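You operate a simulated robot arm through the tools that you are given. There is no shell and no other tool.

You are at the controls of a simulated robot arm. One attempt, no reset.

TASK
Load job DUNES from its card, then stand the card on the green pad.
Fine: job, zone and batch on the screen, LOAD pressed, speed knob at the card's number; the card faces out. Set down upright: what you pick out.

It is judged by the outcome, as a careful person would: the job done as asked, and still so three seconds after it is handed in. It fails if anything else is knocked over, pushed out of place, dropped, spilled or broken.

THE ROBOT
A 7-joint arm with a two-finger parallel gripper, fixed in place. Base frame: the origin is at the foot of the arm, x ahead of it, y to its left, z up. Units: cm, rad, N and s.
Its first joint turns from -2.304 to 2.304 rad. Payload 3.91 kg.
The tool frame sits at the grasp point between the pads (the TCP): z along the fingers, y along the line on which they close. The tips reach 3 cm beyond it. The gripper opens to 11 cm. The fingers are 2 cm wide and 1 cm thick; the gripper's body (4.8 by 11.2 cm) begins 5.5 cm behind the TCP.
Orientation is that of the tool frame in the base frame, as a unit quaternion [x, y, z, w]. With the fingers straight down and closing along the base's y, the tool's x points along the base's -x, its y along +y and its z along -z.

THE INTERFACE
- The arm moves only by the tool nudge_tool. Its argument "deltas" is a list of rows, each a list of 7 numbers: the shift along the base's x, y, z in cm, then the turn, a rotation vector about the base's x, y, z in rad, then the finger opening in cm, from 0 to 11. In form: [[dx, dy, dz, rx, ry, rz, fingers], ...]. A call has 1 to 20 rows; each row is the pose to reach, as a shift and turn from the pose commanded when the call began. Rows are played at 5 a second. More than 5 cm and 0.15 rad between two rows, or a gripper value outside its range, and nothing of the call is played. Where a pose cannot be reached the arm comes as near as it can. A force on the tool above 40 N (or 10 N above the force at the start of the call, whichever is more), or a blocked arm, ends the call early, and 0.2 s more pass. The fingers move at their own pace (about 10.8 cm/s each) and stop on an object; they squeeze with about 23 N. The grip force told is the motor's: it shows also when the fingers shut on nothing. Time passes only in rows, and 0.2 s behind the last, so rows that repeat a pose let the fingers close. The reply holds the time, the measured pose of the TCP, the force on the tool along the base axes, the opening and the grip force, in the units named above and with some noise, with the torque about the TCP (base axes, N m) and any sound that the robot's microphone picked up.
- Cameras (640 x 400 px; columns grow to the right, rows downward): "scene" is fixed at [21.98, 65.24, 173.67]; the picture's right is [-0.39, -0.92, 0.00], its down [-0.88, 0.38, -0.29] and it looks along [0.27, -0.11, -0.96] (base axes); focal length 305 px, centre (320, 200). "wrist" rides on the gripper at [7.2, 1.7, -10.3] in the tool frame; the picture's right is [-0.23, 0.97, 0.00], its down [-0.76, -0.18, -0.62] and it looks along [-0.61, -0.14, 0.78] (tool axes); focal length 222 px, centre (320, 200). There is no depth. A picture from a camera that has moved, and an enlarged one, comes with that camera's place and axes in the base frame and with its lens.
- snapshot(camera): a new picture of that camera. No time passes.
- inspect(camera, box): a new picture of the part [left, top, right, bottom] of that camera's present view, enlarged. No time passes.
- hand_in(): hands the job in; it is judged then, once.

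Places have to be worked out from the pictures, the camera data and where the tool is seen. Open the gripper and draw the arm clear of the work before you hand the job in, unless the task says otherwise.

The tools are called after "Request:" as a command line: name --pt "numbers of a row" for each row, then --argument value for the rest, lists and objects as JSON in quotes. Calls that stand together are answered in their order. nudge_tool: Moves the arm, as the interface text tells. Its arguments: {"type":"object","properties":{"deltas":{"type":"array","items":{"type":"array","items":{"type":"number"}}}},"required":["deltas"]} The other tools are called the same way: snapshot (camera) takes a picture; inspect (camera, box) takes an enlarged picture of a part of a camera's view; hand_in () hands the job in.

At the start:

```text
t: 0.0
tcp_pos: [35.71, 52.04, 143.26]
orientation: [0.0, 1.0, 0.0, 0.0]
force: [0.2, -0.2, -0.7]
moment: [-0.01, 0.04, 0.02]
opening: 11.0
finger_force: 0.1
```

scene: 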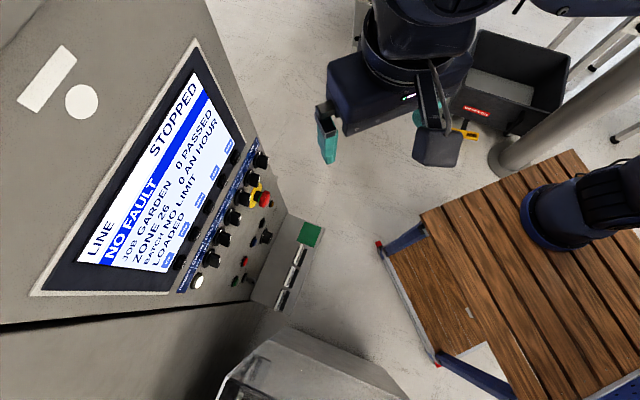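
wrist: 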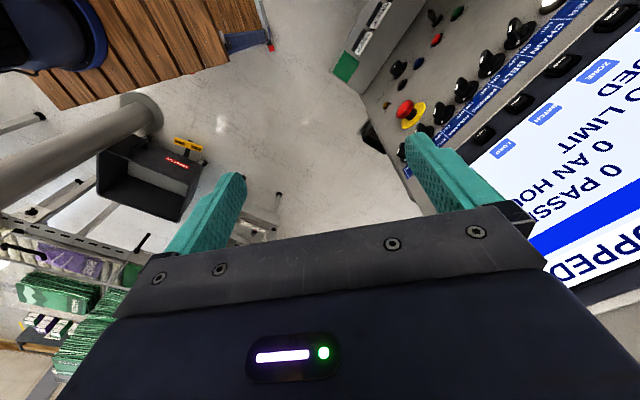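

The scene shows a machine panel with a screen, a row of knobs, and a small shelf with a card rack and a green pad. I'll enlarge the relevant parts first.

Request:
inspect --camera "scene" --box '[150, 130, 350, 330]'

Request:
inspect --camera "scene" --box '[20, 30, 280, 300]'

Request:
inspect --camera "wrist" --box '[320, 0, 640, 200]'

Request:
inspect --camera "scene" --box '[240, 200, 340, 330]'

```text
2.00 times, centred on (250, 230) of scene
camera zoom: at [21.98, 65.24, 173.67], right [-0.39, -0.92, 0.0], down [-0.88, 0.38, -0.29], along [0.27, -0.11, -0.96], focal length 610 px, centre (460, 140)
```

zoom: 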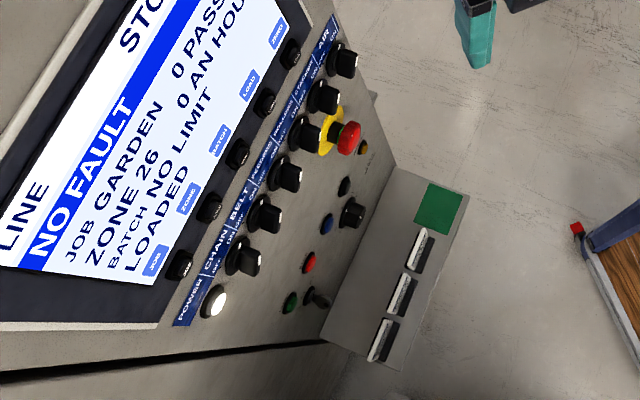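

```text
1.48 times, centred on (150, 165) of scene
camera zoom: at [21.98, 65.24, 173.67], right [-0.39, -0.92, 0.0], down [-0.88, 0.38, -0.29], along [0.27, -0.11, -0.96], focal length 452 px, centre (572, 252)
```

zoom: 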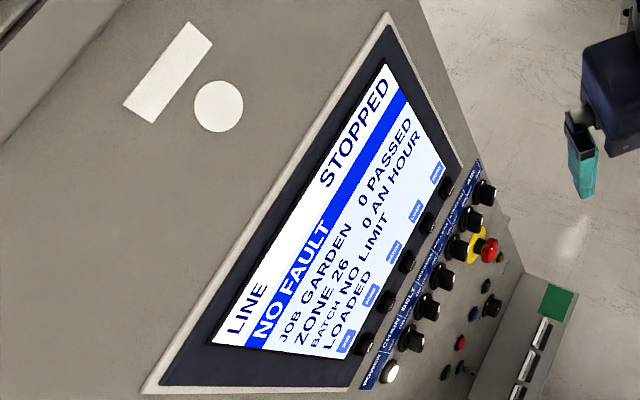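

```text
2.00 times, centred on (480, 100) of wrist
camera zoom: at [28.45, 53.65, 153.73], right [0.23, 0.97, 0.0], down [0.76, -0.18, 0.62], along [0.61, -0.14, -0.78], focal length 444 px, centre (0, 400)
```

zoom: 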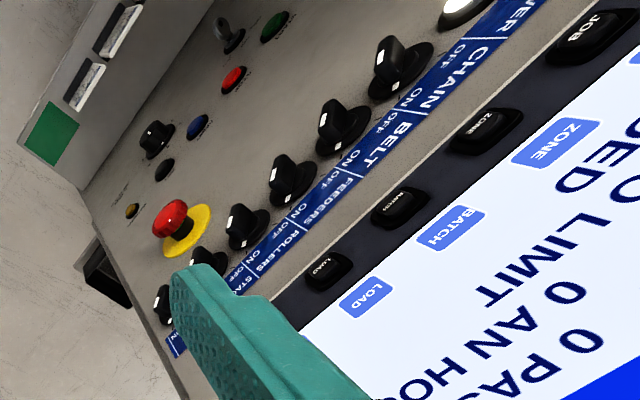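

```text
3.08 times, centred on (290, 265) of scene
camera zoom: at [21.98, 65.24, 173.67], right [-0.39, -0.92, 0.0], down [-0.88, 0.38, -0.29], along [0.27, -0.11, -0.96], focal length 938 px, centre (412, 0)
```

zoom: 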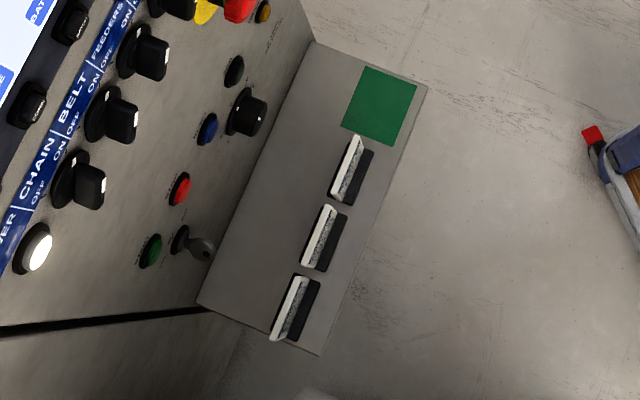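

The E-stop triangulates to about (48.5, 69.5, 100) and the green pad to about (44.7, 60.8, 50). The panel looks vertical, facing the base at 45°. Next I check the surroundings for obstacles before moving down toward the shelf.

Request:
inspect --camera "scene" --box '[180, 270, 440, 400]'

Request:
inspect --camera "scene" --box '[280, 0, 640, 240]'

Request:
inspect --camera "scene" --box '[262, 210, 322, 270]'

Request:
inspect --camera "scene" --box '[220, 210, 280, 270]'

```text
2.46 times, centred on (310, 335) of scene
camera zoom: at [21.98, 65.24, 173.67], right [-0.39, -0.92, 0.0], down [-0.88, 0.38, -0.29], along [0.27, -0.11, -0.96], focal length 751 px, centre (345, -132)
```

zoom: 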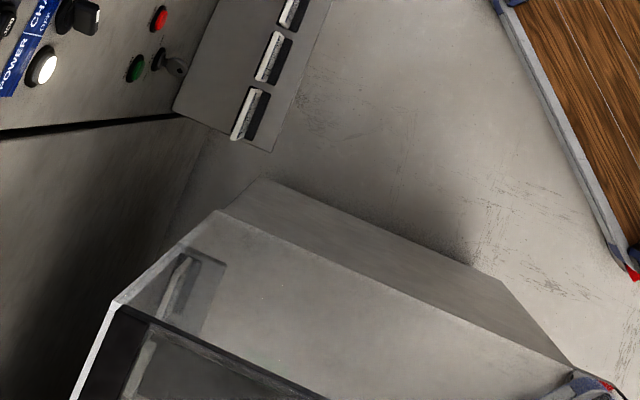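

```text
1.67 times, centred on (460, 120) of scene
camera zoom: at [21.98, 65.24, 173.67], right [-0.39, -0.92, 0.0], down [-0.88, 0.38, -0.29], along [0.27, -0.11, -0.96], focal length 508 px, centre (87, 333)
```

zoom: 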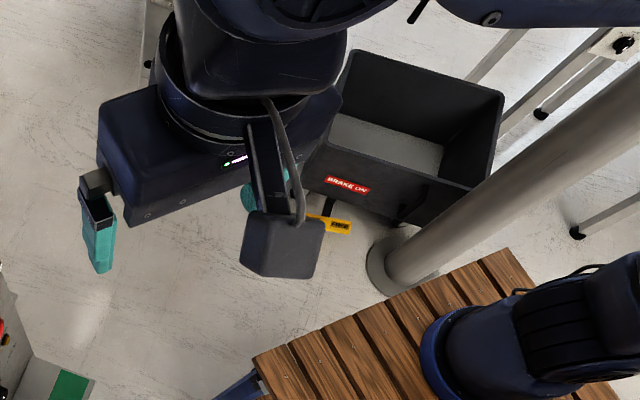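

```text
6.67 times, centred on (292, 240) of scene
camera zoom: at [21.98, 65.24, 173.67], right [-0.39, -0.92, 0.0], down [-0.88, 0.38, -0.29], along [0.27, -0.11, -0.96], focal length 2033 px, centre (507, -67)
```

zoom: 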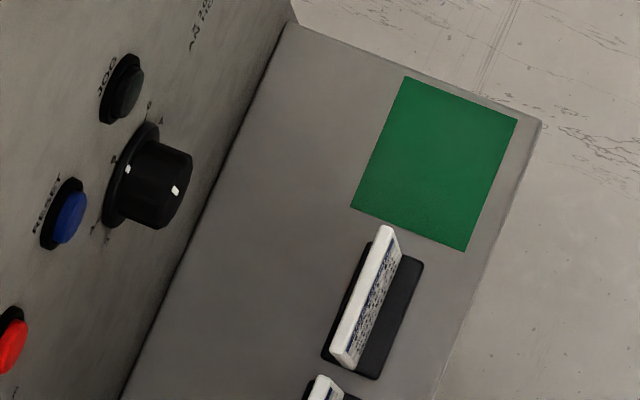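

```text
6.67 times, centred on (250, 240) of scene
camera zoom: at [21.98, 65.24, 173.67], right [-0.39, -0.92, 0.0], down [-0.88, 0.38, -0.29], along [0.27, -0.11, -0.96], focal length 2033 px, centre (787, -67)
```

zoom: 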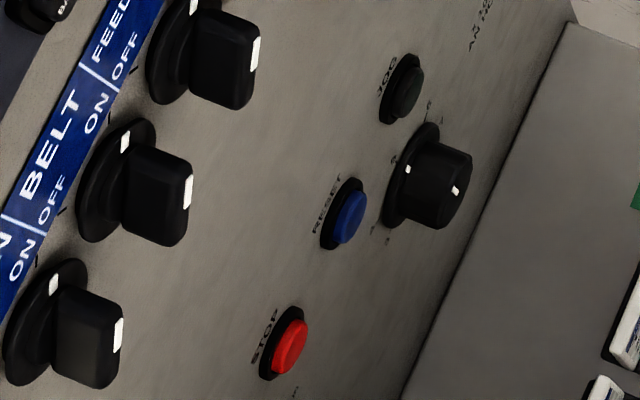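

The shelf has three white cards in black holders with the green pad at its far right end, and nothing stands between the arm and the shelf. I'll yaw the tool 45° so it squares up with the panel, and come down in front of the shelf to read the cards.

Request:
nudge_tool --pt "-1.15 0.68 -4.0 0 0 0.065 11" --pt "-2.3 1.36 -8.0 0 0 0.13 11" --pt "-3.45 2.03 -12.0 0 0 0.196 11" --pt "-4.6 2.71 -16.0 0 0 0.262 11" --pt "-5.75 3.39 -20.0 0 0 0.327 11" --pt "-6.9 4.07 -24.0 0 0 0.393 11" --pt "-8.05 4.74 -28.0 0 0 0.458 11" --pt "-9.2 5.42 -32.0 0 0 0.524 11" --pt "-10.35 6.1 -36.0 0 0 0.589 11" --pt "-11.5 6.78 -40.0 0 0 0.654 11" --pt "-12.65 7.45 -44.0 0 0 0.72 11" --pt "-13.8 8.13 -48.0 0 0 0.785 11"

Request:
snapshot --camera "wrist"

Request:
snapshot --camera "scene"

```text
t: 2.6
tcp_pos: [21.85, 60.29, 95.41]
orientation: [-0.383, 0.924, 0.0, 0.0]
force: [-0.4, -0.3, 0.5]
moment: [0.04, 0.01, 0.01]
opening: 11.01
finger_force: 0.0
```

```text
taken
camera wrist: at [15.54, 56.23, 105.81], right [-0.53, 0.85, 0.0], down [0.66, 0.41, 0.62], along [0.53, 0.33, -0.78], focal length 222 px, centre (320, 200)
```

wrist: 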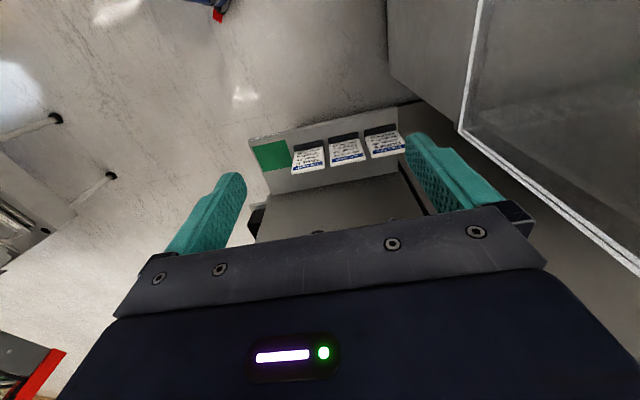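

```text
taken
```

scene: 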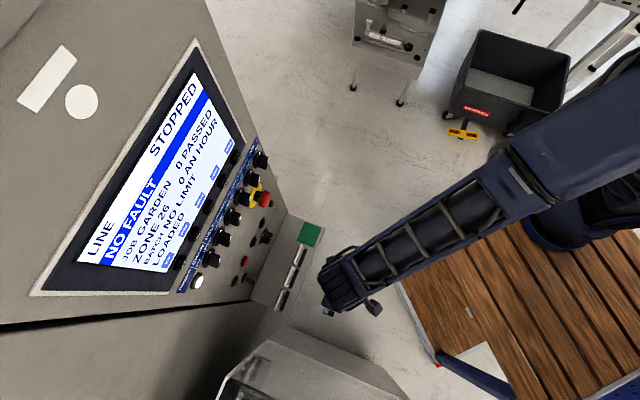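

From here the wrist camera sees the shelf upside-down with all three cards visible. I'll enlarge the cards to read them.

Request:
inspect --camera "wrist" --box '[240, 110, 420, 200]'

Request:
inspect --camera "wrist" --box '[280, 120, 350, 180]'

Request:
inspect --camera "wrist" --box '[340, 110, 410, 170]'

```text
3.56 times, centred on (330, 155) of wrist
camera zoom: at [15.54, 56.23, 105.81], right [-0.53, 0.85, 0.0], down [0.66, 0.41, 0.62], along [0.53, 0.33, -0.78], focal length 790 px, centre (284, 360)
```

zoom: 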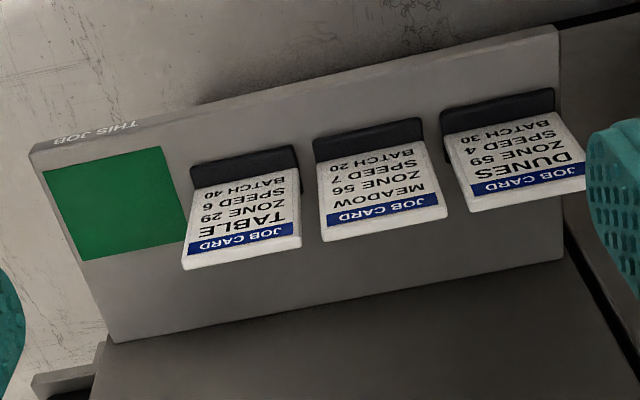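

```text
6.67 times, centred on (315, 150) of wrist
camera zoom: at [15.54, 56.23, 105.81], right [-0.53, 0.85, 0.0], down [0.66, 0.41, 0.62], along [0.53, 0.33, -0.78], focal length 1481 px, centre (353, 533)
```

zoom: 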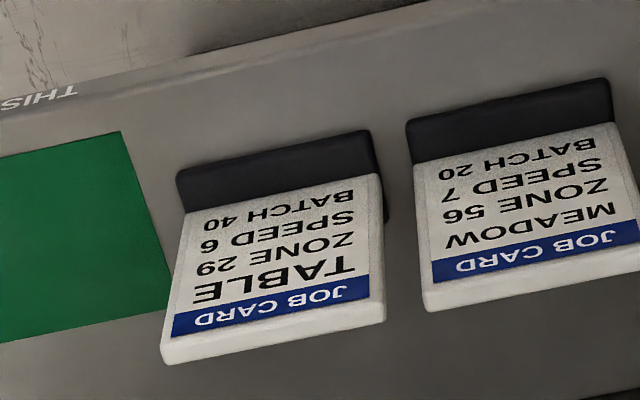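

```text
6.67 times, centred on (375, 140) of wrist
camera zoom: at [15.54, 56.23, 105.81], right [-0.53, 0.85, 0.0], down [0.66, 0.41, 0.62], along [0.53, 0.33, -0.78], focal length 1481 px, centre (-47, 600)
```

zoom: 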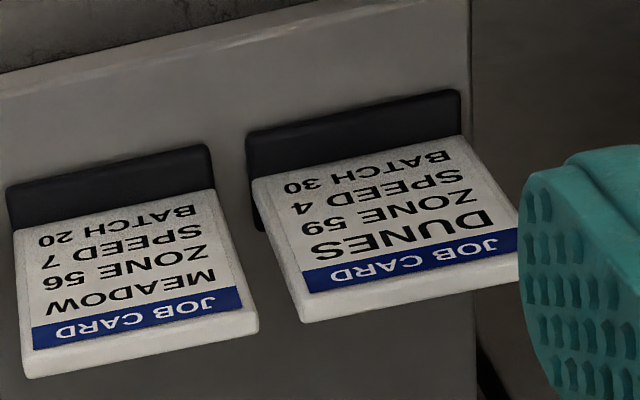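

The DUNES card is the leftmost one: ZONE 59, SPEED 4, BATCH 30 as read upside-down, and I'll confirm this later in an upright view. Using both wrist views, the shelf top comes out at z≈56.5. Next I pitch the tool up so the fingers point straight at the panel, rising to the height of the soft keys (z≈123) while staying well back.

Request:
nudge_tool --pt "0 0 2.5 0.101 -0.101 0 11" --pt "0 0 5.0 0.202 -0.202 0 11" --pt "0 0 7.5 0.303 -0.303 0 11" --pt "0 0 10.0 0.404 -0.404 0 11" --pt "0 0 12.5 0.505 -0.505 0 11" --pt "0 0 15.0 0.606 -0.606 0 11" --pt "0 0 17.5 0.707 -0.707 0 11" --pt "0 0 20.0 0.808 -0.808 0 8" --pt "0 0 22.5 0.909 -0.909 0 6" --pt "0 0 25.0 1.01 -1.01 0 4" --pt "0 0 27.5 1.1107 -1.1107 0 2"

Request:
snapshot --camera "wrist"

Request:
snapshot --camera "scene"

```text
t: 5.0
tcp_pos: [21.83, 60.16, 122.84]
orientation: [-0.27, 0.653, 0.271, 0.654]
force: [0.4, -0.1, -0.2]
moment: [0.02, -0.01, 0.04]
opening: 1.97
finger_force: 0.2
```

```text
taken
camera wrist: at [13.41, 54.0, 115.65], right [-0.69, 0.69, 0.23], down [-0.32, -0.57, 0.76], along [0.65, 0.45, 0.61], focal length 222 px, centre (320, 200)
```

wrist: 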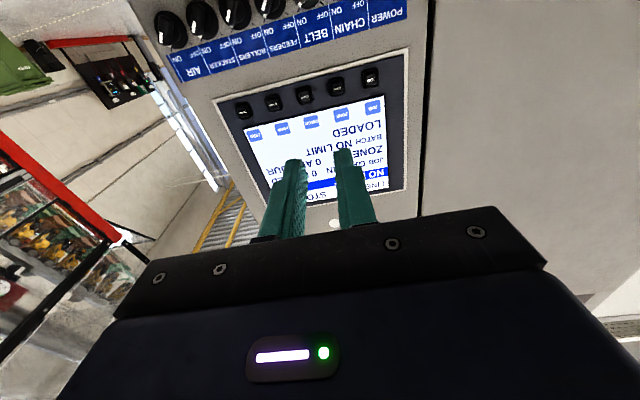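

```text
taken
```

scene: 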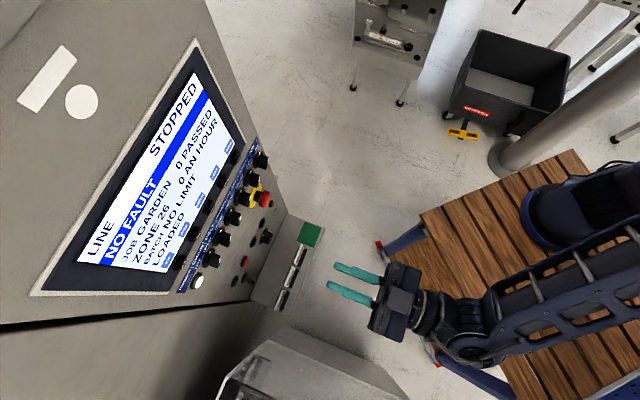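

The tool now points squarely at the panel, with the camera below it giving an upside-down view. For the speed knob (close above the card tops) I want the camera on the upper side, so I test rolling the tool 180° about its own axis here in free space.

Request:
nudge_tool --pt "0 0 0 0.105 0.105 0 2" --pt "0 0 0 0.21 0.21 0 2" --pt "0 0 0 0.315 0.315 0 2" --pt "0 0 0 0.42 0.42 0 2" --pt "0 0 0 0.525 0.525 0 2" --pt "0 0 0 0.63 0.63 0 2" --pt "0 0 0 0.735 0.735 0 2" --pt "0 0 0 0.84 0.84 0 2" --pt "0 0 0 0.945 0.945 0 2" --pt "0 0 0 1.05 1.05 0 2" --pt "0 0 0 1.1107 1.1107 0 2"

Request:
snapshot --camera "wrist"

```text
t: 7.4
tcp_pos: [23.36, 61.08, 124.24]
orientation: [0.266, 0.658, 0.651, 0.269]
force: [0.1, 0.4, 0.0]
moment: [-0.01, -0.01, -0.04]
opening: 2.0
finger_force: 0.1
out of reach, approached as far as the arm can: row 10, 11
```

```text
taken
camera wrist: at [10.94, 58.68, 126.12], right [0.16, -0.15, 0.98], down [0.11, -0.98, -0.17], along [0.98, 0.13, -0.14], focal length 222 px, centre (320, 200)
```

wrist: 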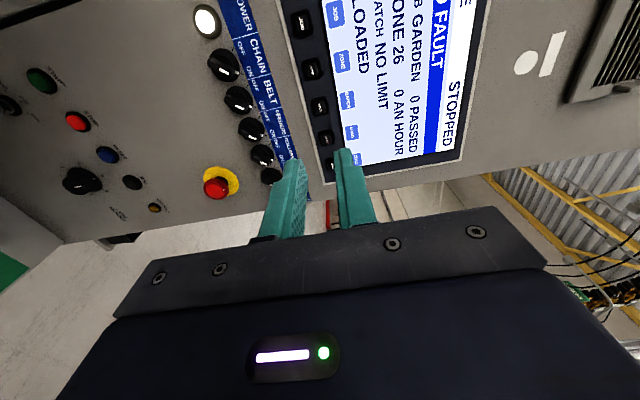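

Roll in the + direction runs into a joint limit at about 90°, so the upright pose must be reached the other way round. This side view shows the lower controls, so I enlarge them before rolling back.

Request:
inspect --camera "wrist" --box '[20, 130, 180, 230]'

Request:
inspect --camera "wrist" --box '[190, 0, 480, 180]'

```text
4.00 times, centred on (100, 180) of wrist
camera zoom: at [10.94, 58.68, 126.12], right [0.16, -0.15, 0.98], down [0.11, -0.98, -0.17], along [0.98, 0.13, -0.14], focal length 888 px, centre (1200, 280)
```

zoom: 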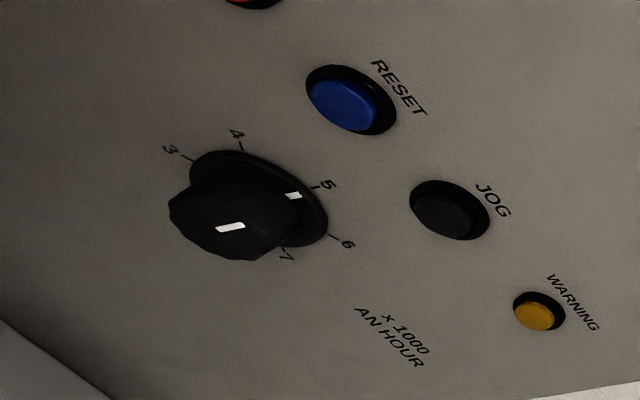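

```text
2.21 times, centred on (335, 90) of wrist
camera zoom: at [10.94, 58.68, 126.12], right [0.16, -0.15, 0.98], down [0.11, -0.98, -0.17], along [0.98, 0.13, -0.14], focal length 490 px, centre (287, 443)
```

zoom: 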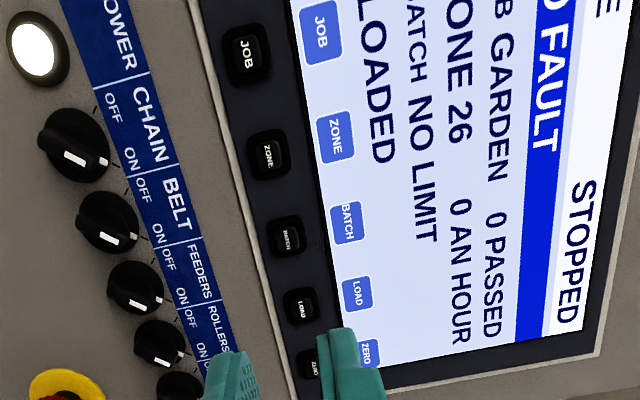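

The speed knob is currently at 5 on a 3–7 scale, with RESET, JOG and WARNING controls around it. I'll roll the other way: first back past level by about 150°.

Request:
nudge_tool --pt "0 0 0 -0.1 -0.1 0 2" --pt "0 0 0 -0.2 -0.2 0 2" --pt "0 0 0 -0.3 -0.3 0 2" --pt "0 0 0 -0.4 -0.4 0 2" --pt "0 0 0 -0.5 -0.5 0 2" --pt "0 0 0 -0.6 -0.6 0 2" --pt "0 0 0 -0.7 -0.7 0 2" --pt "0 0 0 -0.8 -0.8 0 2" --pt "0 0 0 -0.9 -0.9 0 2" --pt "0 0 0 -1.0 -1.0 0 2" --pt "0 0 0 -1.1 -1.1 0 2" --pt "0 0 0 -1.2 -1.2 0 2" --pt "0 0 0 -1.3 -1.3 0 2" --pt "0 0 0 -1.4 -1.4 0 2" --pt "0 0 0 -1.5 -1.5 0 2" --pt "0 0 0 -1.6 -1.6 0 2" --pt "0 0 0 -1.666 -1.666 0 2"

```text
t: 11.0
tcp_pos: [23.25, 61.06, 124.34]
orientation: [-0.5, 0.499, 0.0, 0.707]
force: [0.8, 0.1, -0.5]
moment: [-0.01, 0.02, 0.0]
opening: 1.98
finger_force: 0.1
```

The roll is now at −45° with the tool still exactly facing the panel. I continue another −135° so the camera comes to the top.

Request:
nudge_tool --pt "0 0 0 -0.1 -0.1 0 2" --pt "0 0 0 -0.2 -0.2 0 2" --pt "0 0 0 -0.3 -0.3 0 2" --pt "0 0 0 -0.4 -0.4 0 2" --pt "0 0 0 -0.5 -0.5 0 2" --pt "0 0 0 -0.6 -0.6 0 2" --pt "0 0 0 -0.7 -0.7 0 2" --pt "0 0 0 -0.8 -0.8 0 2" --pt "0 0 0 -0.9 -0.9 0 2" --pt "0 0 0 -1.0 -1.0 0 2" --pt "0 0 0 -1.1 -1.1 0 2" --pt "0 0 0 -1.2 -1.2 0 2" --pt "0 0 0 -1.3 -1.3 0 2" --pt "0 0 0 -1.4 -1.4 0 2" --pt "0 0 0 -1.5 -1.5 0 2" --pt "0 0 0 -1.6 -1.6 0 2" --pt "0 0 0 -1.666 -1.666 0 2"

Request:
snapshot --camera "wrist"

```text
t: 14.6
tcp_pos: [23.23, 61.14, 124.35]
orientation: [0.653, 0.27, 0.653, -0.27]
force: [-0.1, 0.0, 0.2]
moment: [-0.01, 0.0, -0.02]
opening: 2.03
finger_force: 0.0
```

```text
taken
camera wrist: at [17.22, 52.47, 131.59], right [0.69, -0.69, -0.23], down [-0.57, -0.32, -0.76], along [0.45, 0.65, -0.61], focal length 222 px, centre (320, 200)
```

wrist: 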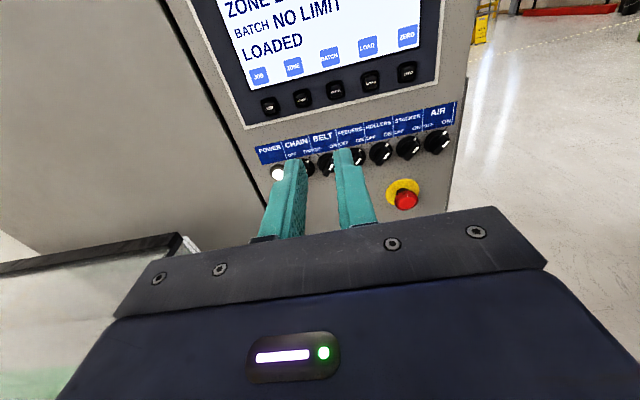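

Now I have an upright view: keys JOB, ZONE, BATCH, LOAD, ZERO, at z≈123.6 and N≈85 (N being the distance along the panel normal). I'll enlarge to fix the key positions precisely.

Request:
inspect --camera "wrist" --box '[230, 40, 460, 180]'

Request:
inspect --camera "scene" --box '[60, 50, 260, 290]'

```text
2.78 times, centred on (345, 110) of wrist
camera zoom: at [17.22, 52.47, 131.59], right [0.69, -0.69, -0.23], down [-0.57, -0.32, -0.76], along [0.45, 0.65, -0.61], focal length 618 px, centre (250, 450)
```

zoom: 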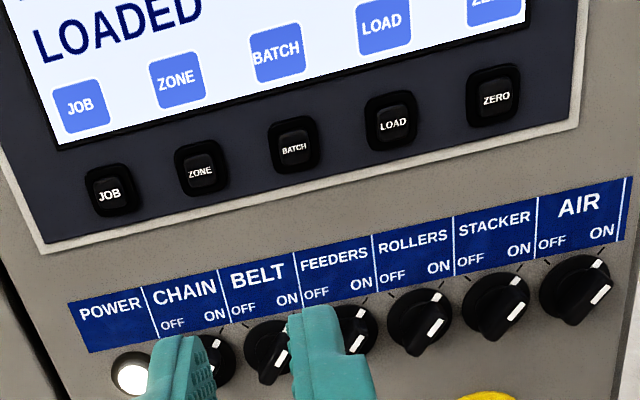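

```text
1.67 times, centred on (160, 170) of scene
camera zoom: at [21.98, 65.24, 173.67], right [-0.39, -0.92, 0.0], down [-0.88, 0.38, -0.29], along [0.27, -0.11, -0.96], focal length 508 px, centre (587, 250)
```

zoom: 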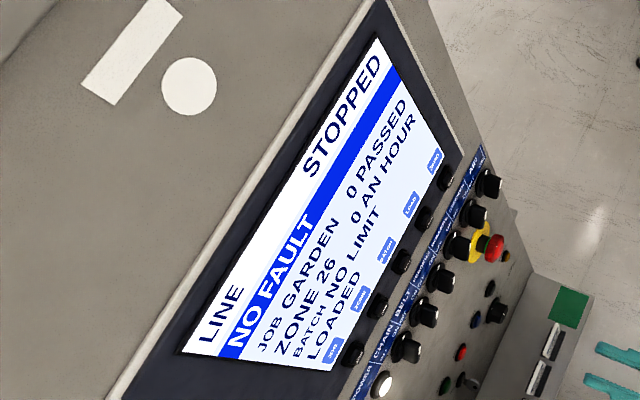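

The key caps work out at z≈123.3 with T (leftward along the panel) of about 34.9, 29.6, 24.4 and 19.3. I close the fingers and move to 3–4 cm in front of the JOB key.

Request:
nudge_tool --pt "1.44 3.73 -0.21 0 0 0 0" --pt "2.88 7.47 -0.42 0 0 0 0" --pt "4.33 11.2 -0.63 0 0 0 0" --pt "5.77 14.94 -0.84 0 0 0 0" --pt "7.21 18.67 -1.05 0 0 0 0" --pt "7.21 18.67 -1.05 0 0 0 0"

Request:
snapshot --camera "wrist"

Request:
inspect --camera "scene" --box '[60, 50, 340, 290]'

```text
t: 16.0
tcp_pos: [30.46, 79.73, 123.25]
orientation: [0.654, 0.27, 0.653, -0.271]
force: [0.4, 0.7, -0.5]
moment: [-0.02, 0.0, 0.0]
opening: 0.03
finger_force: 23.2
```

```text
taken
camera wrist: at [24.47, 71.15, 130.63], right [0.69, -0.69, -0.23], down [-0.57, -0.31, -0.76], along [0.45, 0.65, -0.61], focal length 222 px, centre (320, 200)
```

wrist: 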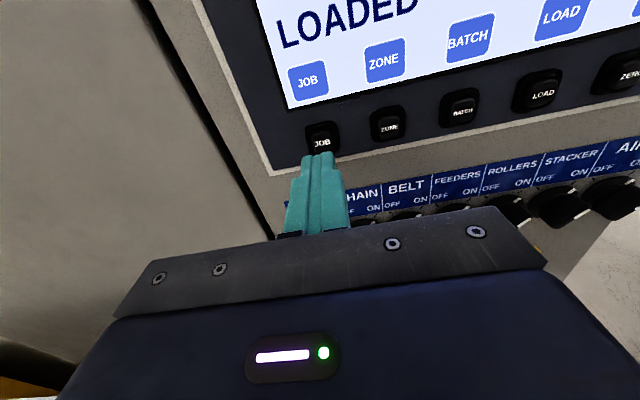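

```text
1.67 times, centred on (200, 170) of scene
camera zoom: at [21.98, 65.24, 173.67], right [-0.39, -0.92, 0.0], down [-0.88, 0.38, -0.29], along [0.27, -0.11, -0.96], focal length 508 px, centre (520, 250)
```

zoom: 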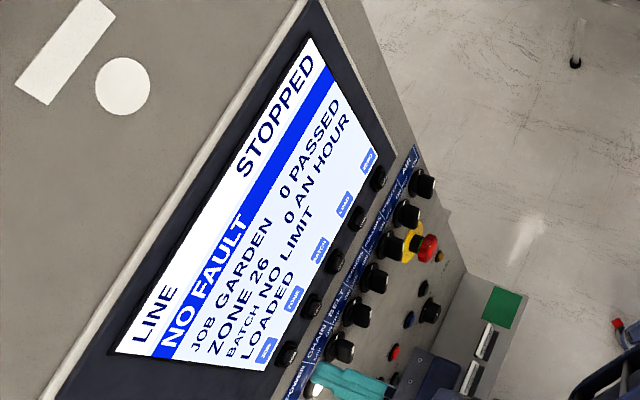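

The closed tips are lined up with the JOB key. I creep forward about 3 cm toward the cap in small rows and check the force.

Request:
nudge_tool --pt "0.71 0.71 0 0 0 0 0" --pt "1.41 1.41 0 0 0 0 0" --pt "1.77 1.77 0 0 0 0 0" --pt "2.12 2.12 0 0 0 0 0"

Request:
inspect --camera "wrist" --box '[220, 40, 420, 240]'

```text
t: 17.0
tcp_pos: [32.69, 81.83, 123.26]
orientation: [0.654, 0.27, 0.653, -0.27]
force: [-3.5, -12.5, -1.3]
moment: [0.06, 0.01, -0.17]
opening: 0.0
finger_force: 23.1
heard: click
```

```text
2.00 times, centred on (320, 140) of wrist
camera zoom: at [26.5, 73.22, 130.56], right [0.69, -0.69, -0.23], down [-0.57, -0.31, -0.76], along [0.45, 0.65, -0.61], focal length 444 px, centre (320, 320)
```

zoom: 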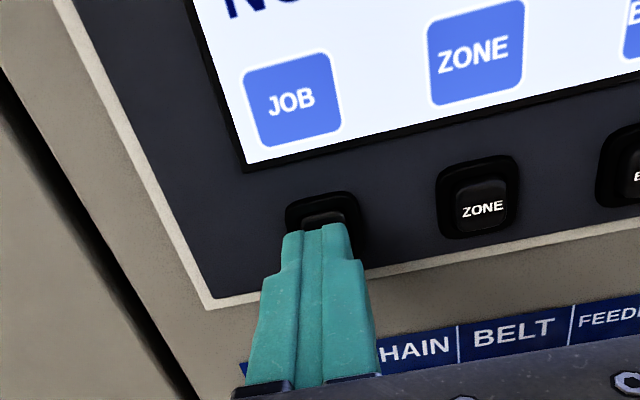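

A click was heard with about 11 N pressing on the key. I back off 2 cm and read the screen.

Request:
nudge_tool --pt "-0.71 -0.71 0 0 0 0 0" --pt "-1.41 -1.41 0 0 0 0 0"

Request:
inspect --camera "scene" --box '[60, 50, 260, 290]'

```text
t: 17.6
tcp_pos: [31.28, 80.55, 123.26]
orientation: [0.654, 0.27, 0.653, -0.27]
force: [-0.4, -0.7, -0.6]
moment: [-0.02, -0.02, -0.02]
opening: 0.0
finger_force: 23.2
```

```text
1.67 times, centred on (160, 170) of scene
camera zoom: at [21.98, 65.24, 173.67], right [-0.39, -0.92, 0.0], down [-0.88, 0.38, -0.29], along [0.27, -0.11, -0.96], focal length 508 px, centre (587, 250)
```

zoom: 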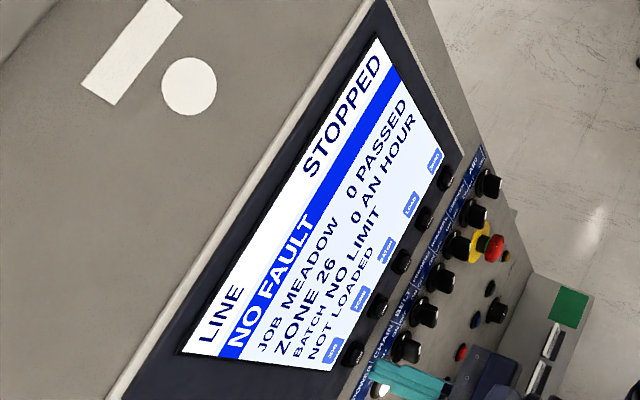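

The job stepped from GARDEN to MEADOW, and the status reads NOT LOADED. I'll do one full press-and-release cycle and check that it gives exactly one more step.

Request:
nudge_tool --pt "0.71 0.71 0 0 0 0 0" --pt "1.41 1.41 0 0 0 0 0" --pt "1.41 1.41 0 0 0 0 0" --pt "0.71 0.71 0 0 0 0 0" --pt "0 0 0 0 0 0 0"

Request:
inspect --camera "scene" --box '[60, 50, 260, 290]'

```text
t: 18.8
tcp_pos: [31.13, 80.48, 123.27]
orientation: [0.653, 0.271, 0.653, -0.271]
force: [0.9, -0.5, 0.0]
moment: [0.01, -0.02, -0.01]
opening: 0.0
finger_force: 23.3
heard: click
```

```text
1.67 times, centred on (160, 170) of scene
camera zoom: at [21.98, 65.24, 173.67], right [-0.39, -0.92, 0.0], down [-0.88, 0.38, -0.29], along [0.27, -0.11, -0.96], focal length 508 px, centre (587, 250)
```

zoom: 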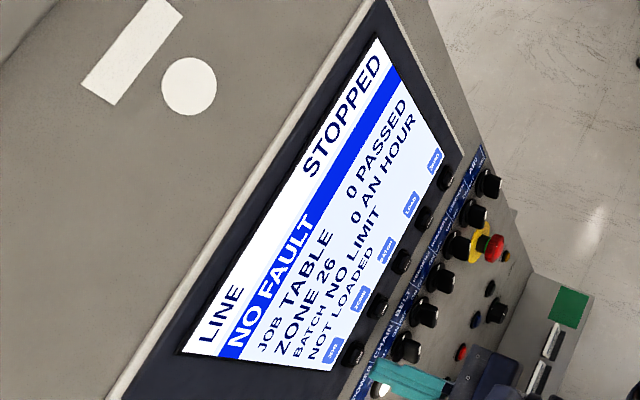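

One press, one step: the job is now TABLE. I press JOB again.

Request:
nudge_tool --pt "0.71 0.71 0 0 0 0 0" --pt "1.41 1.41 0 0 0 0 0" --pt "1.41 1.41 0 0 0 0 0" --pt "0.71 0.71 0 0 0 0 0" --pt "0 0 0 0 0 0 0"

Request:
inspect --camera "scene" --box '[60, 50, 260, 290]'

```text
t: 20.0
tcp_pos: [31.25, 80.49, 123.35]
orientation: [0.654, 0.269, 0.654, -0.269]
force: [0.1, -0.6, 0.5]
moment: [0.02, -0.04, 0.0]
opening: 0.0
finger_force: 23.0
heard: click
```

```text
1.67 times, centred on (160, 170) of scene
camera zoom: at [21.98, 65.24, 173.67], right [-0.39, -0.92, 0.0], down [-0.88, 0.38, -0.29], along [0.27, -0.11, -0.96], focal length 508 px, centre (587, 250)
```

zoom: 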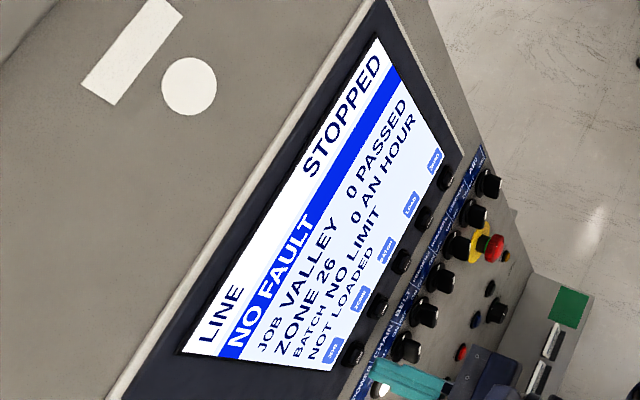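

The job list is alphabetical (now VALLEY), so it should wrap soon. I press JOB again.

Request:
nudge_tool --pt "0.71 0.71 0 0 0 0 0" --pt "1.41 1.41 0 0 0 0 0" --pt "1.41 1.41 0 0 0 0 0" --pt "0.71 0.71 0 0 0 0 0" --pt "0 0 0 0 0 0 0"

Request:
inspect --camera "scene" --box '[60, 50, 260, 290]'

```text
t: 21.2
tcp_pos: [31.28, 80.47, 123.27]
orientation: [0.654, 0.27, 0.653, -0.271]
force: [0.2, -0.7, -0.9]
moment: [0.0, -0.01, -0.04]
opening: 0.02
finger_force: 23.0
heard: click
```

```text
1.67 times, centred on (160, 170) of scene
camera zoom: at [21.98, 65.24, 173.67], right [-0.39, -0.92, 0.0], down [-0.88, 0.38, -0.29], along [0.27, -0.11, -0.96], focal length 508 px, centre (587, 250)
```

zoom: 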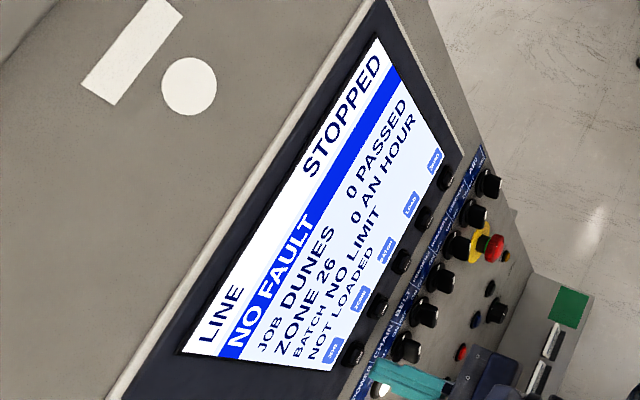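

DUNES is on the screen. I slide 5.2 cm right to the ZONE key and check the alignment.

Request:
nudge_tool --pt "1.84 -1.84 0 0 0 0 0" --pt "3.68 -3.68 0 0 0 0 0" --pt "3.68 -3.68 0 0 0 0 0"

Request:
inspect --camera "wrist" --box '[220, 40, 420, 240]'

```text
t: 22.0
tcp_pos: [34.92, 76.7, 123.09]
orientation: [0.654, 0.27, 0.653, -0.271]
force: [0.3, -1.0, -0.5]
moment: [0.01, -0.01, 0.02]
opening: 0.0
finger_force: 23.4
```

```text
2.00 times, centred on (320, 140) of wrist
camera zoom: at [28.84, 68.2, 130.5], right [0.69, -0.69, -0.23], down [-0.57, -0.31, -0.76], along [0.45, 0.65, -0.61], focal length 444 px, centre (320, 320)
```

zoom: 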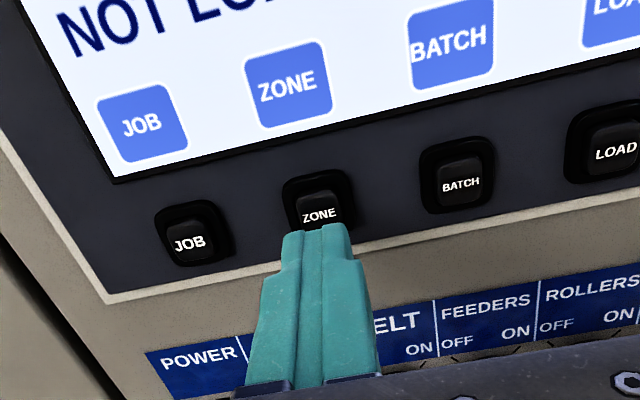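

The tips are centred on the ZONE key. I press it once and read the screen.

Request:
nudge_tool --pt "0.71 0.71 0 0 0 0 0" --pt "1.41 1.41 0 0 0 0 0" --pt "1.41 1.41 0 0 0 0 0" --pt "0.71 0.71 0 0 0 0 0" --pt "0 0 0 0 0 0 0"

Request:
inspect --camera "scene" --box '[60, 50, 260, 290]'

```text
t: 23.2
tcp_pos: [34.88, 76.83, 123.26]
orientation: [0.653, 0.27, 0.653, -0.27]
force: [0.6, -0.1, 0.1]
moment: [0.0, -0.02, 0.0]
opening: 0.0
finger_force: 23.2
heard: click
```

```text
1.67 times, centred on (160, 170) of scene
camera zoom: at [21.98, 65.24, 173.67], right [-0.39, -0.92, 0.0], down [-0.88, 0.38, -0.29], along [0.27, -0.11, -0.96], focal length 508 px, centre (587, 250)
```

zoom: 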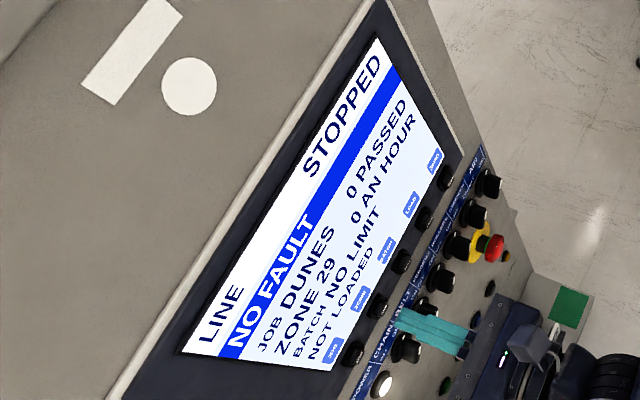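

The zone moved from 26 to 29, so it steps through a list. I press ZONE again.

Request:
nudge_tool --pt "0.71 0.71 0 0 0 0 0" --pt "1.41 1.41 0 0 0 0 0" --pt "1.41 1.41 0 0 0 0 0" --pt "0.71 0.71 0 0 0 0 0" --pt "0 0 0 0 0 0 0"

Request:
inspect --camera "scene" --box '[60, 50, 260, 290]'

```text
t: 24.4
tcp_pos: [34.96, 76.86, 123.22]
orientation: [0.654, 0.27, 0.653, -0.272]
force: [-0.5, 0.7, -0.2]
moment: [-0.02, 0.01, 0.03]
opening: 0.0
finger_force: 23.5
heard: click
```

```text
1.67 times, centred on (160, 170) of scene
camera zoom: at [21.98, 65.24, 173.67], right [-0.39, -0.92, 0.0], down [-0.88, 0.38, -0.29], along [0.27, -0.11, -0.96], focal length 508 px, centre (587, 250)
```

zoom: 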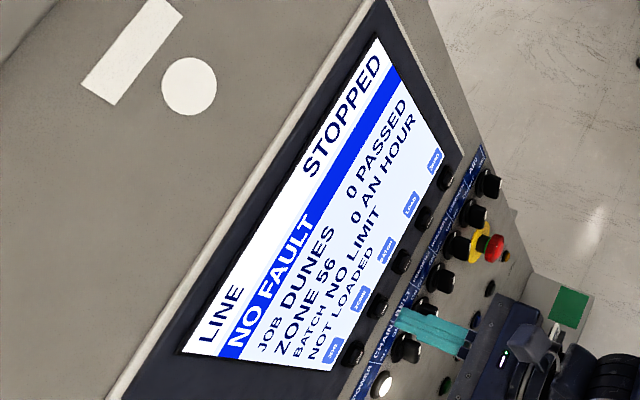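

The zone is now 56. I press ZONE once more.

Request:
nudge_tool --pt "0.71 0.71 0 0 0 0 0" --pt "1.41 1.41 0 0 0 0 0" --pt "1.41 1.41 0 0 0 0 0" --pt "0.71 0.71 0 0 0 0 0" --pt "0 0 0 0 0 0 0"

Request:
inspect --camera "scene" --box '[60, 50, 260, 290]'

```text
t: 25.6
tcp_pos: [34.98, 76.76, 123.19]
orientation: [0.653, 0.271, 0.653, -0.272]
force: [0.4, 0.5, -0.6]
moment: [-0.02, -0.02, -0.01]
opening: 0.0
finger_force: 22.7
heard: click
```

```text
1.67 times, centred on (160, 170) of scene
camera zoom: at [21.98, 65.24, 173.67], right [-0.39, -0.92, 0.0], down [-0.88, 0.38, -0.29], along [0.27, -0.11, -0.96], focal length 508 px, centre (587, 250)
```

zoom: 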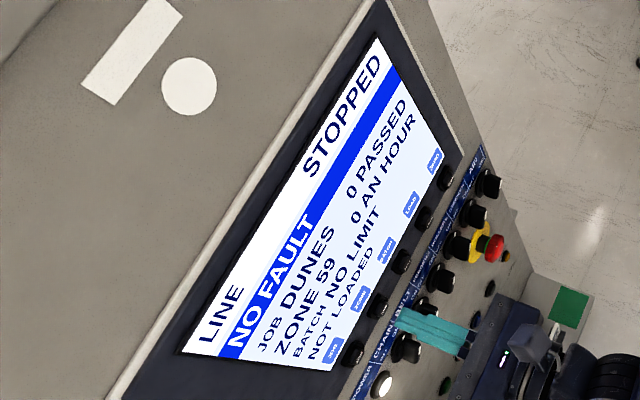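

The screen shows ZONE 59. I move on to the BATCH key, 5.2 cm to the right, and press it once.

Request:
nudge_tool --pt "1.84 -1.84 0 0 0 0 0" --pt "3.65 -3.65 0 0 0 0 0" --pt "3.65 -3.65 0 0 0 0 0"

Request:
inspect --camera "wrist" --box '[220, 40, 420, 240]'

Request:
inspect --camera "scene" --box '[90, 150, 210, 280]'

```text
t: 26.4
tcp_pos: [38.51, 73.1, 123.21]
orientation: [0.654, 0.27, 0.653, -0.271]
force: [-0.3, 0.5, -0.8]
moment: [0.01, 0.0, 0.02]
opening: 0.0
finger_force: 23.3
```

```text
2.00 times, centred on (320, 140) of wrist
camera zoom: at [32.45, 64.51, 130.54], right [0.69, -0.69, -0.23], down [-0.57, -0.31, -0.76], along [0.45, 0.65, -0.61], focal length 444 px, centre (320, 320)
```

zoom: 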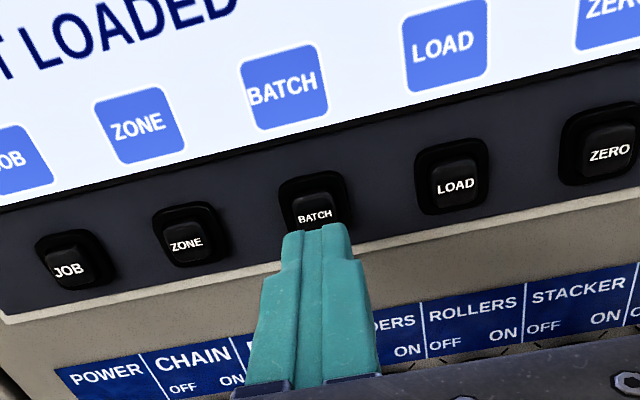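

```text
3.08 times, centred on (150, 215) of scene
camera zoom: at [21.98, 65.24, 173.67], right [-0.39, -0.92, 0.0], down [-0.88, 0.38, -0.29], along [0.27, -0.11, -0.96], focal length 938 px, centre (843, 154)
```

zoom: 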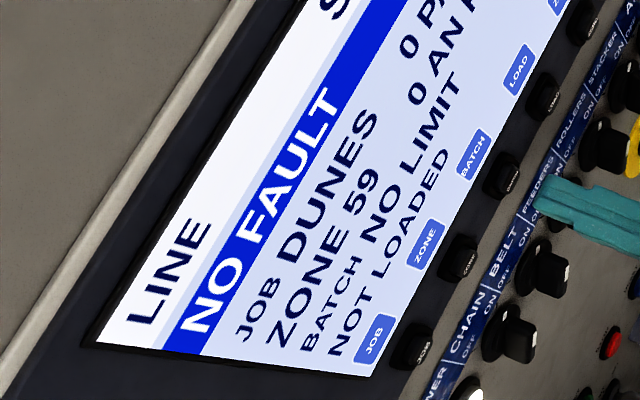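

The screen clearly reads DUNES / 59, and the tips are aligned with the BATCH key. I press BATCH once.

Request:
nudge_tool --pt "0.71 0.71 0 0 0 0 0" --pt "1.41 1.41 0 0 0 0 0" --pt "1.41 1.41 0 0 0 0 0" --pt "0.71 0.71 0 0 0 0 0" --pt "0 0 0 0 0 0 0"

Request:
inspect --camera "scene" --box '[80, 80, 260, 280]'

```text
t: 27.6
tcp_pos: [38.56, 72.98, 123.19]
orientation: [0.654, 0.27, 0.653, -0.271]
force: [-0.8, -0.3, -0.4]
moment: [0.0, 0.01, 0.0]
opening: 0.0
finger_force: 23.5
heard: click
```

```text
2.00 times, centred on (170, 180) of scene
camera zoom: at [21.98, 65.24, 173.67], right [-0.39, -0.92, 0.0], down [-0.88, 0.38, -0.29], along [0.27, -0.11, -0.96], focal length 610 px, centre (620, 240)
```

zoom: 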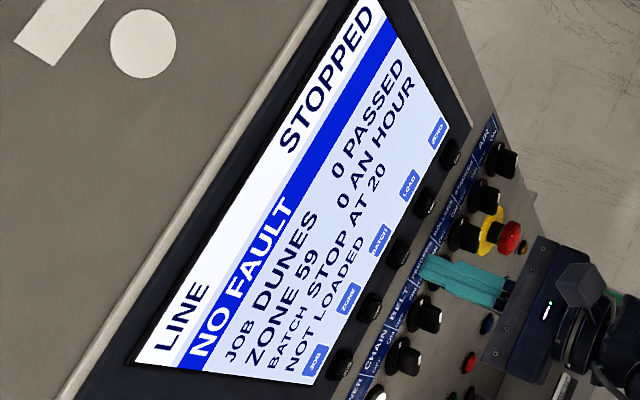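

The screen shows BATCH STOP AT 20. I press BATCH again, expecting 30.

Request:
nudge_tool --pt "0.71 0.71 0 0 0 0 0" --pt "1.41 1.41 0 0 0 0 0" --pt "1.41 1.41 0 0 0 0 0" --pt "0.71 0.71 0 0 0 0 0" --pt "0 0 0 0 0 0 0"

Request:
inspect --camera "scene" --box '[80, 80, 260, 280]'

```text
t: 28.8
tcp_pos: [38.59, 73.11, 123.29]
orientation: [0.654, 0.27, 0.653, -0.27]
force: [0.0, 0.5, -0.6]
moment: [0.01, 0.0, 0.0]
opening: 0.0
finger_force: 23.1
heard: click
```

```text
2.00 times, centred on (170, 180) of scene
camera zoom: at [21.98, 65.24, 173.67], right [-0.39, -0.92, 0.0], down [-0.88, 0.38, -0.29], along [0.27, -0.11, -0.96], focal length 610 px, centre (620, 240)
```

zoom: 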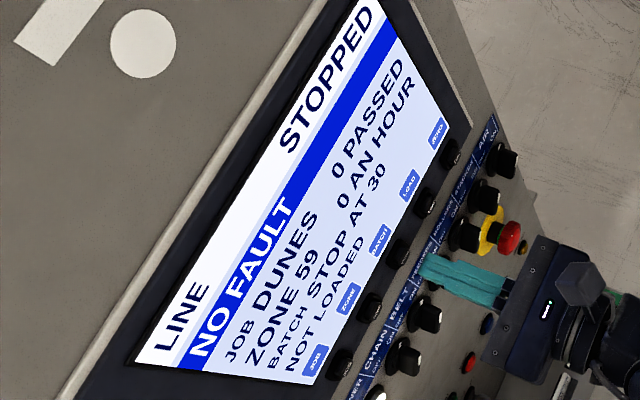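

The screen reads DUNES / 59 / STOP AT 30, matching my reading of the card. I slide to the LOAD key and check the alignment.

Request:
nudge_tool --pt "1.84 -1.84 0 0 0 0 0" --pt "3.63 -3.63 0 0 0 0 0" --pt "3.63 -3.63 0 0 0 0 0"

Request:
inspect --camera "wrist" --box '[220, 40, 420, 240]'

```text
t: 29.6
tcp_pos: [42.2, 69.42, 123.27]
orientation: [0.654, 0.27, 0.653, -0.271]
force: [-0.4, -0.8, 0.4]
moment: [0.04, 0.02, 0.0]
opening: 0.0
finger_force: 23.1
```

```text
2.00 times, centred on (320, 140) of wrist
camera zoom: at [36.09, 60.89, 130.6], right [0.69, -0.69, -0.23], down [-0.57, -0.31, -0.76], along [0.45, 0.65, -0.61], focal length 444 px, centre (320, 320)
```

zoom: 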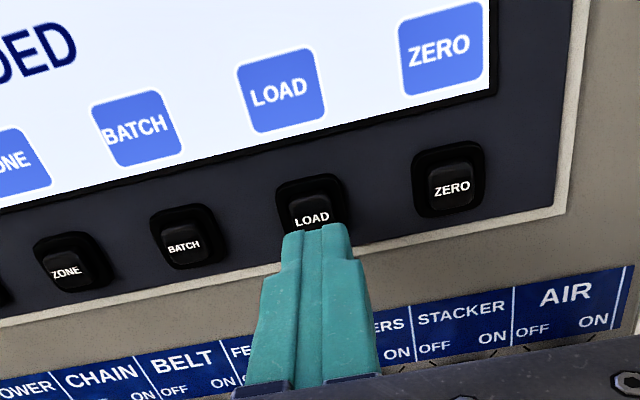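

The tips are on the LOAD key. I press it once and check the screen.

Request:
nudge_tool --pt "0.71 0.71 0 0 0 0 0" --pt "1.41 1.41 0 0 0 0 0" --pt "1.41 1.41 0 0 0 0 0" --pt "0.71 0.71 0 0 0 0 0" --pt "0 0 0 0 0 0 0"

Request:
inspect --camera "scene" --box '[80, 80, 260, 280]'

```text
t: 30.8
tcp_pos: [42.26, 69.38, 123.12]
orientation: [0.654, 0.27, 0.653, -0.271]
force: [0.2, -0.5, -0.1]
moment: [-0.01, -0.03, 0.01]
opening: 0.0
finger_force: 23.4
heard: click
```

```text
2.00 times, centred on (170, 180) of scene
camera zoom: at [21.98, 65.24, 173.67], right [-0.39, -0.92, 0.0], down [-0.88, 0.38, -0.29], along [0.27, -0.11, -0.96], focal length 610 px, centre (620, 240)
```

zoom: 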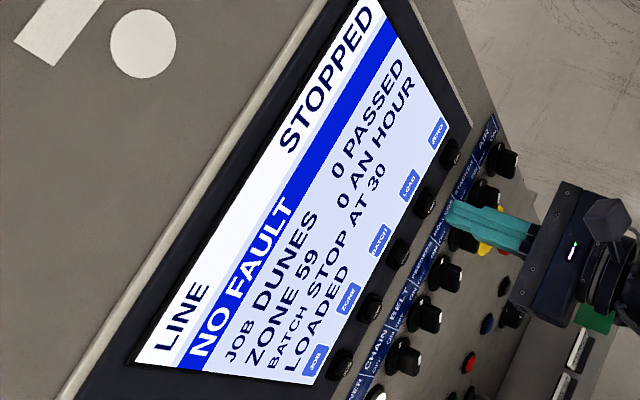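

LOADED: DUNES / 59 / STOP AT 30. Now I retreat from the panel and lower the tool in front of the shelf for an upright view of the cards and the speed knob.

Request:
nudge_tool --pt "-2.97 -2.97 0 0 0 0 0" --pt "-5.94 -5.94 0 0 0 0 0" --pt "-8.91 -8.91 0 0 0 0 0" --pt "-11.88 -11.88 0 0 0 0 0" --pt "-14.85 -14.85 0 0 0 0 0" --pt "-15.15 -14.55 -4.6 0 0 0 0" --pt "-15.45 -14.25 -9.2 0 0 0 0" --pt "-15.75 -13.95 -13.8 0 0 0 0" --pt "-16.05 -13.65 -18.4 0 0 0 0" --pt "-16.35 -13.35 -23.0 0 0 0 0" --pt "-16.65 -13.05 -27.6 0 0 0 0" --pt "-16.95 -12.75 -32.2 0 0 0 0" --pt "-17.25 -12.45 -36.8 0 0 0 0" --pt "-17.55 -12.15 -41.4 0 0 0 0" --pt "-17.85 -11.85 -46.0 0 0 0 0" --pt "-18.15 -11.55 -50.6 0 0 0 0" --pt "-18.38 -11.32 -55.0 0 0 0 0"

Request:
snapshot --camera "wrist"

Request:
snapshot --camera "scene"

```text
t: 34.4
tcp_pos: [23.94, 58.14, 68.18]
orientation: [0.654, 0.269, 0.653, -0.271]
force: [0.4, -0.6, 0.6]
moment: [0.01, -0.02, -0.01]
opening: 0.0
finger_force: 22.8
```

```text
taken
camera wrist: at [17.82, 49.54, 75.53], right [0.69, -0.69, -0.23], down [-0.57, -0.31, -0.76], along [0.45, 0.65, -0.61], focal length 222 px, centre (320, 200)
```

wrist: 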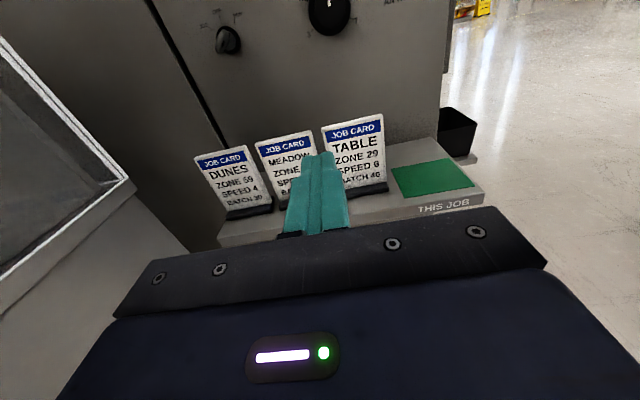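

```text
taken
```

scene: 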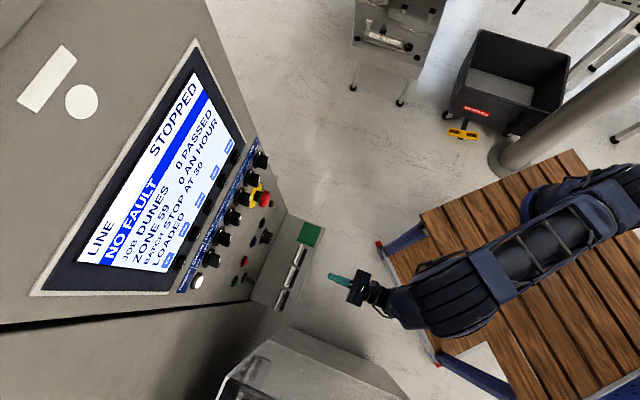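

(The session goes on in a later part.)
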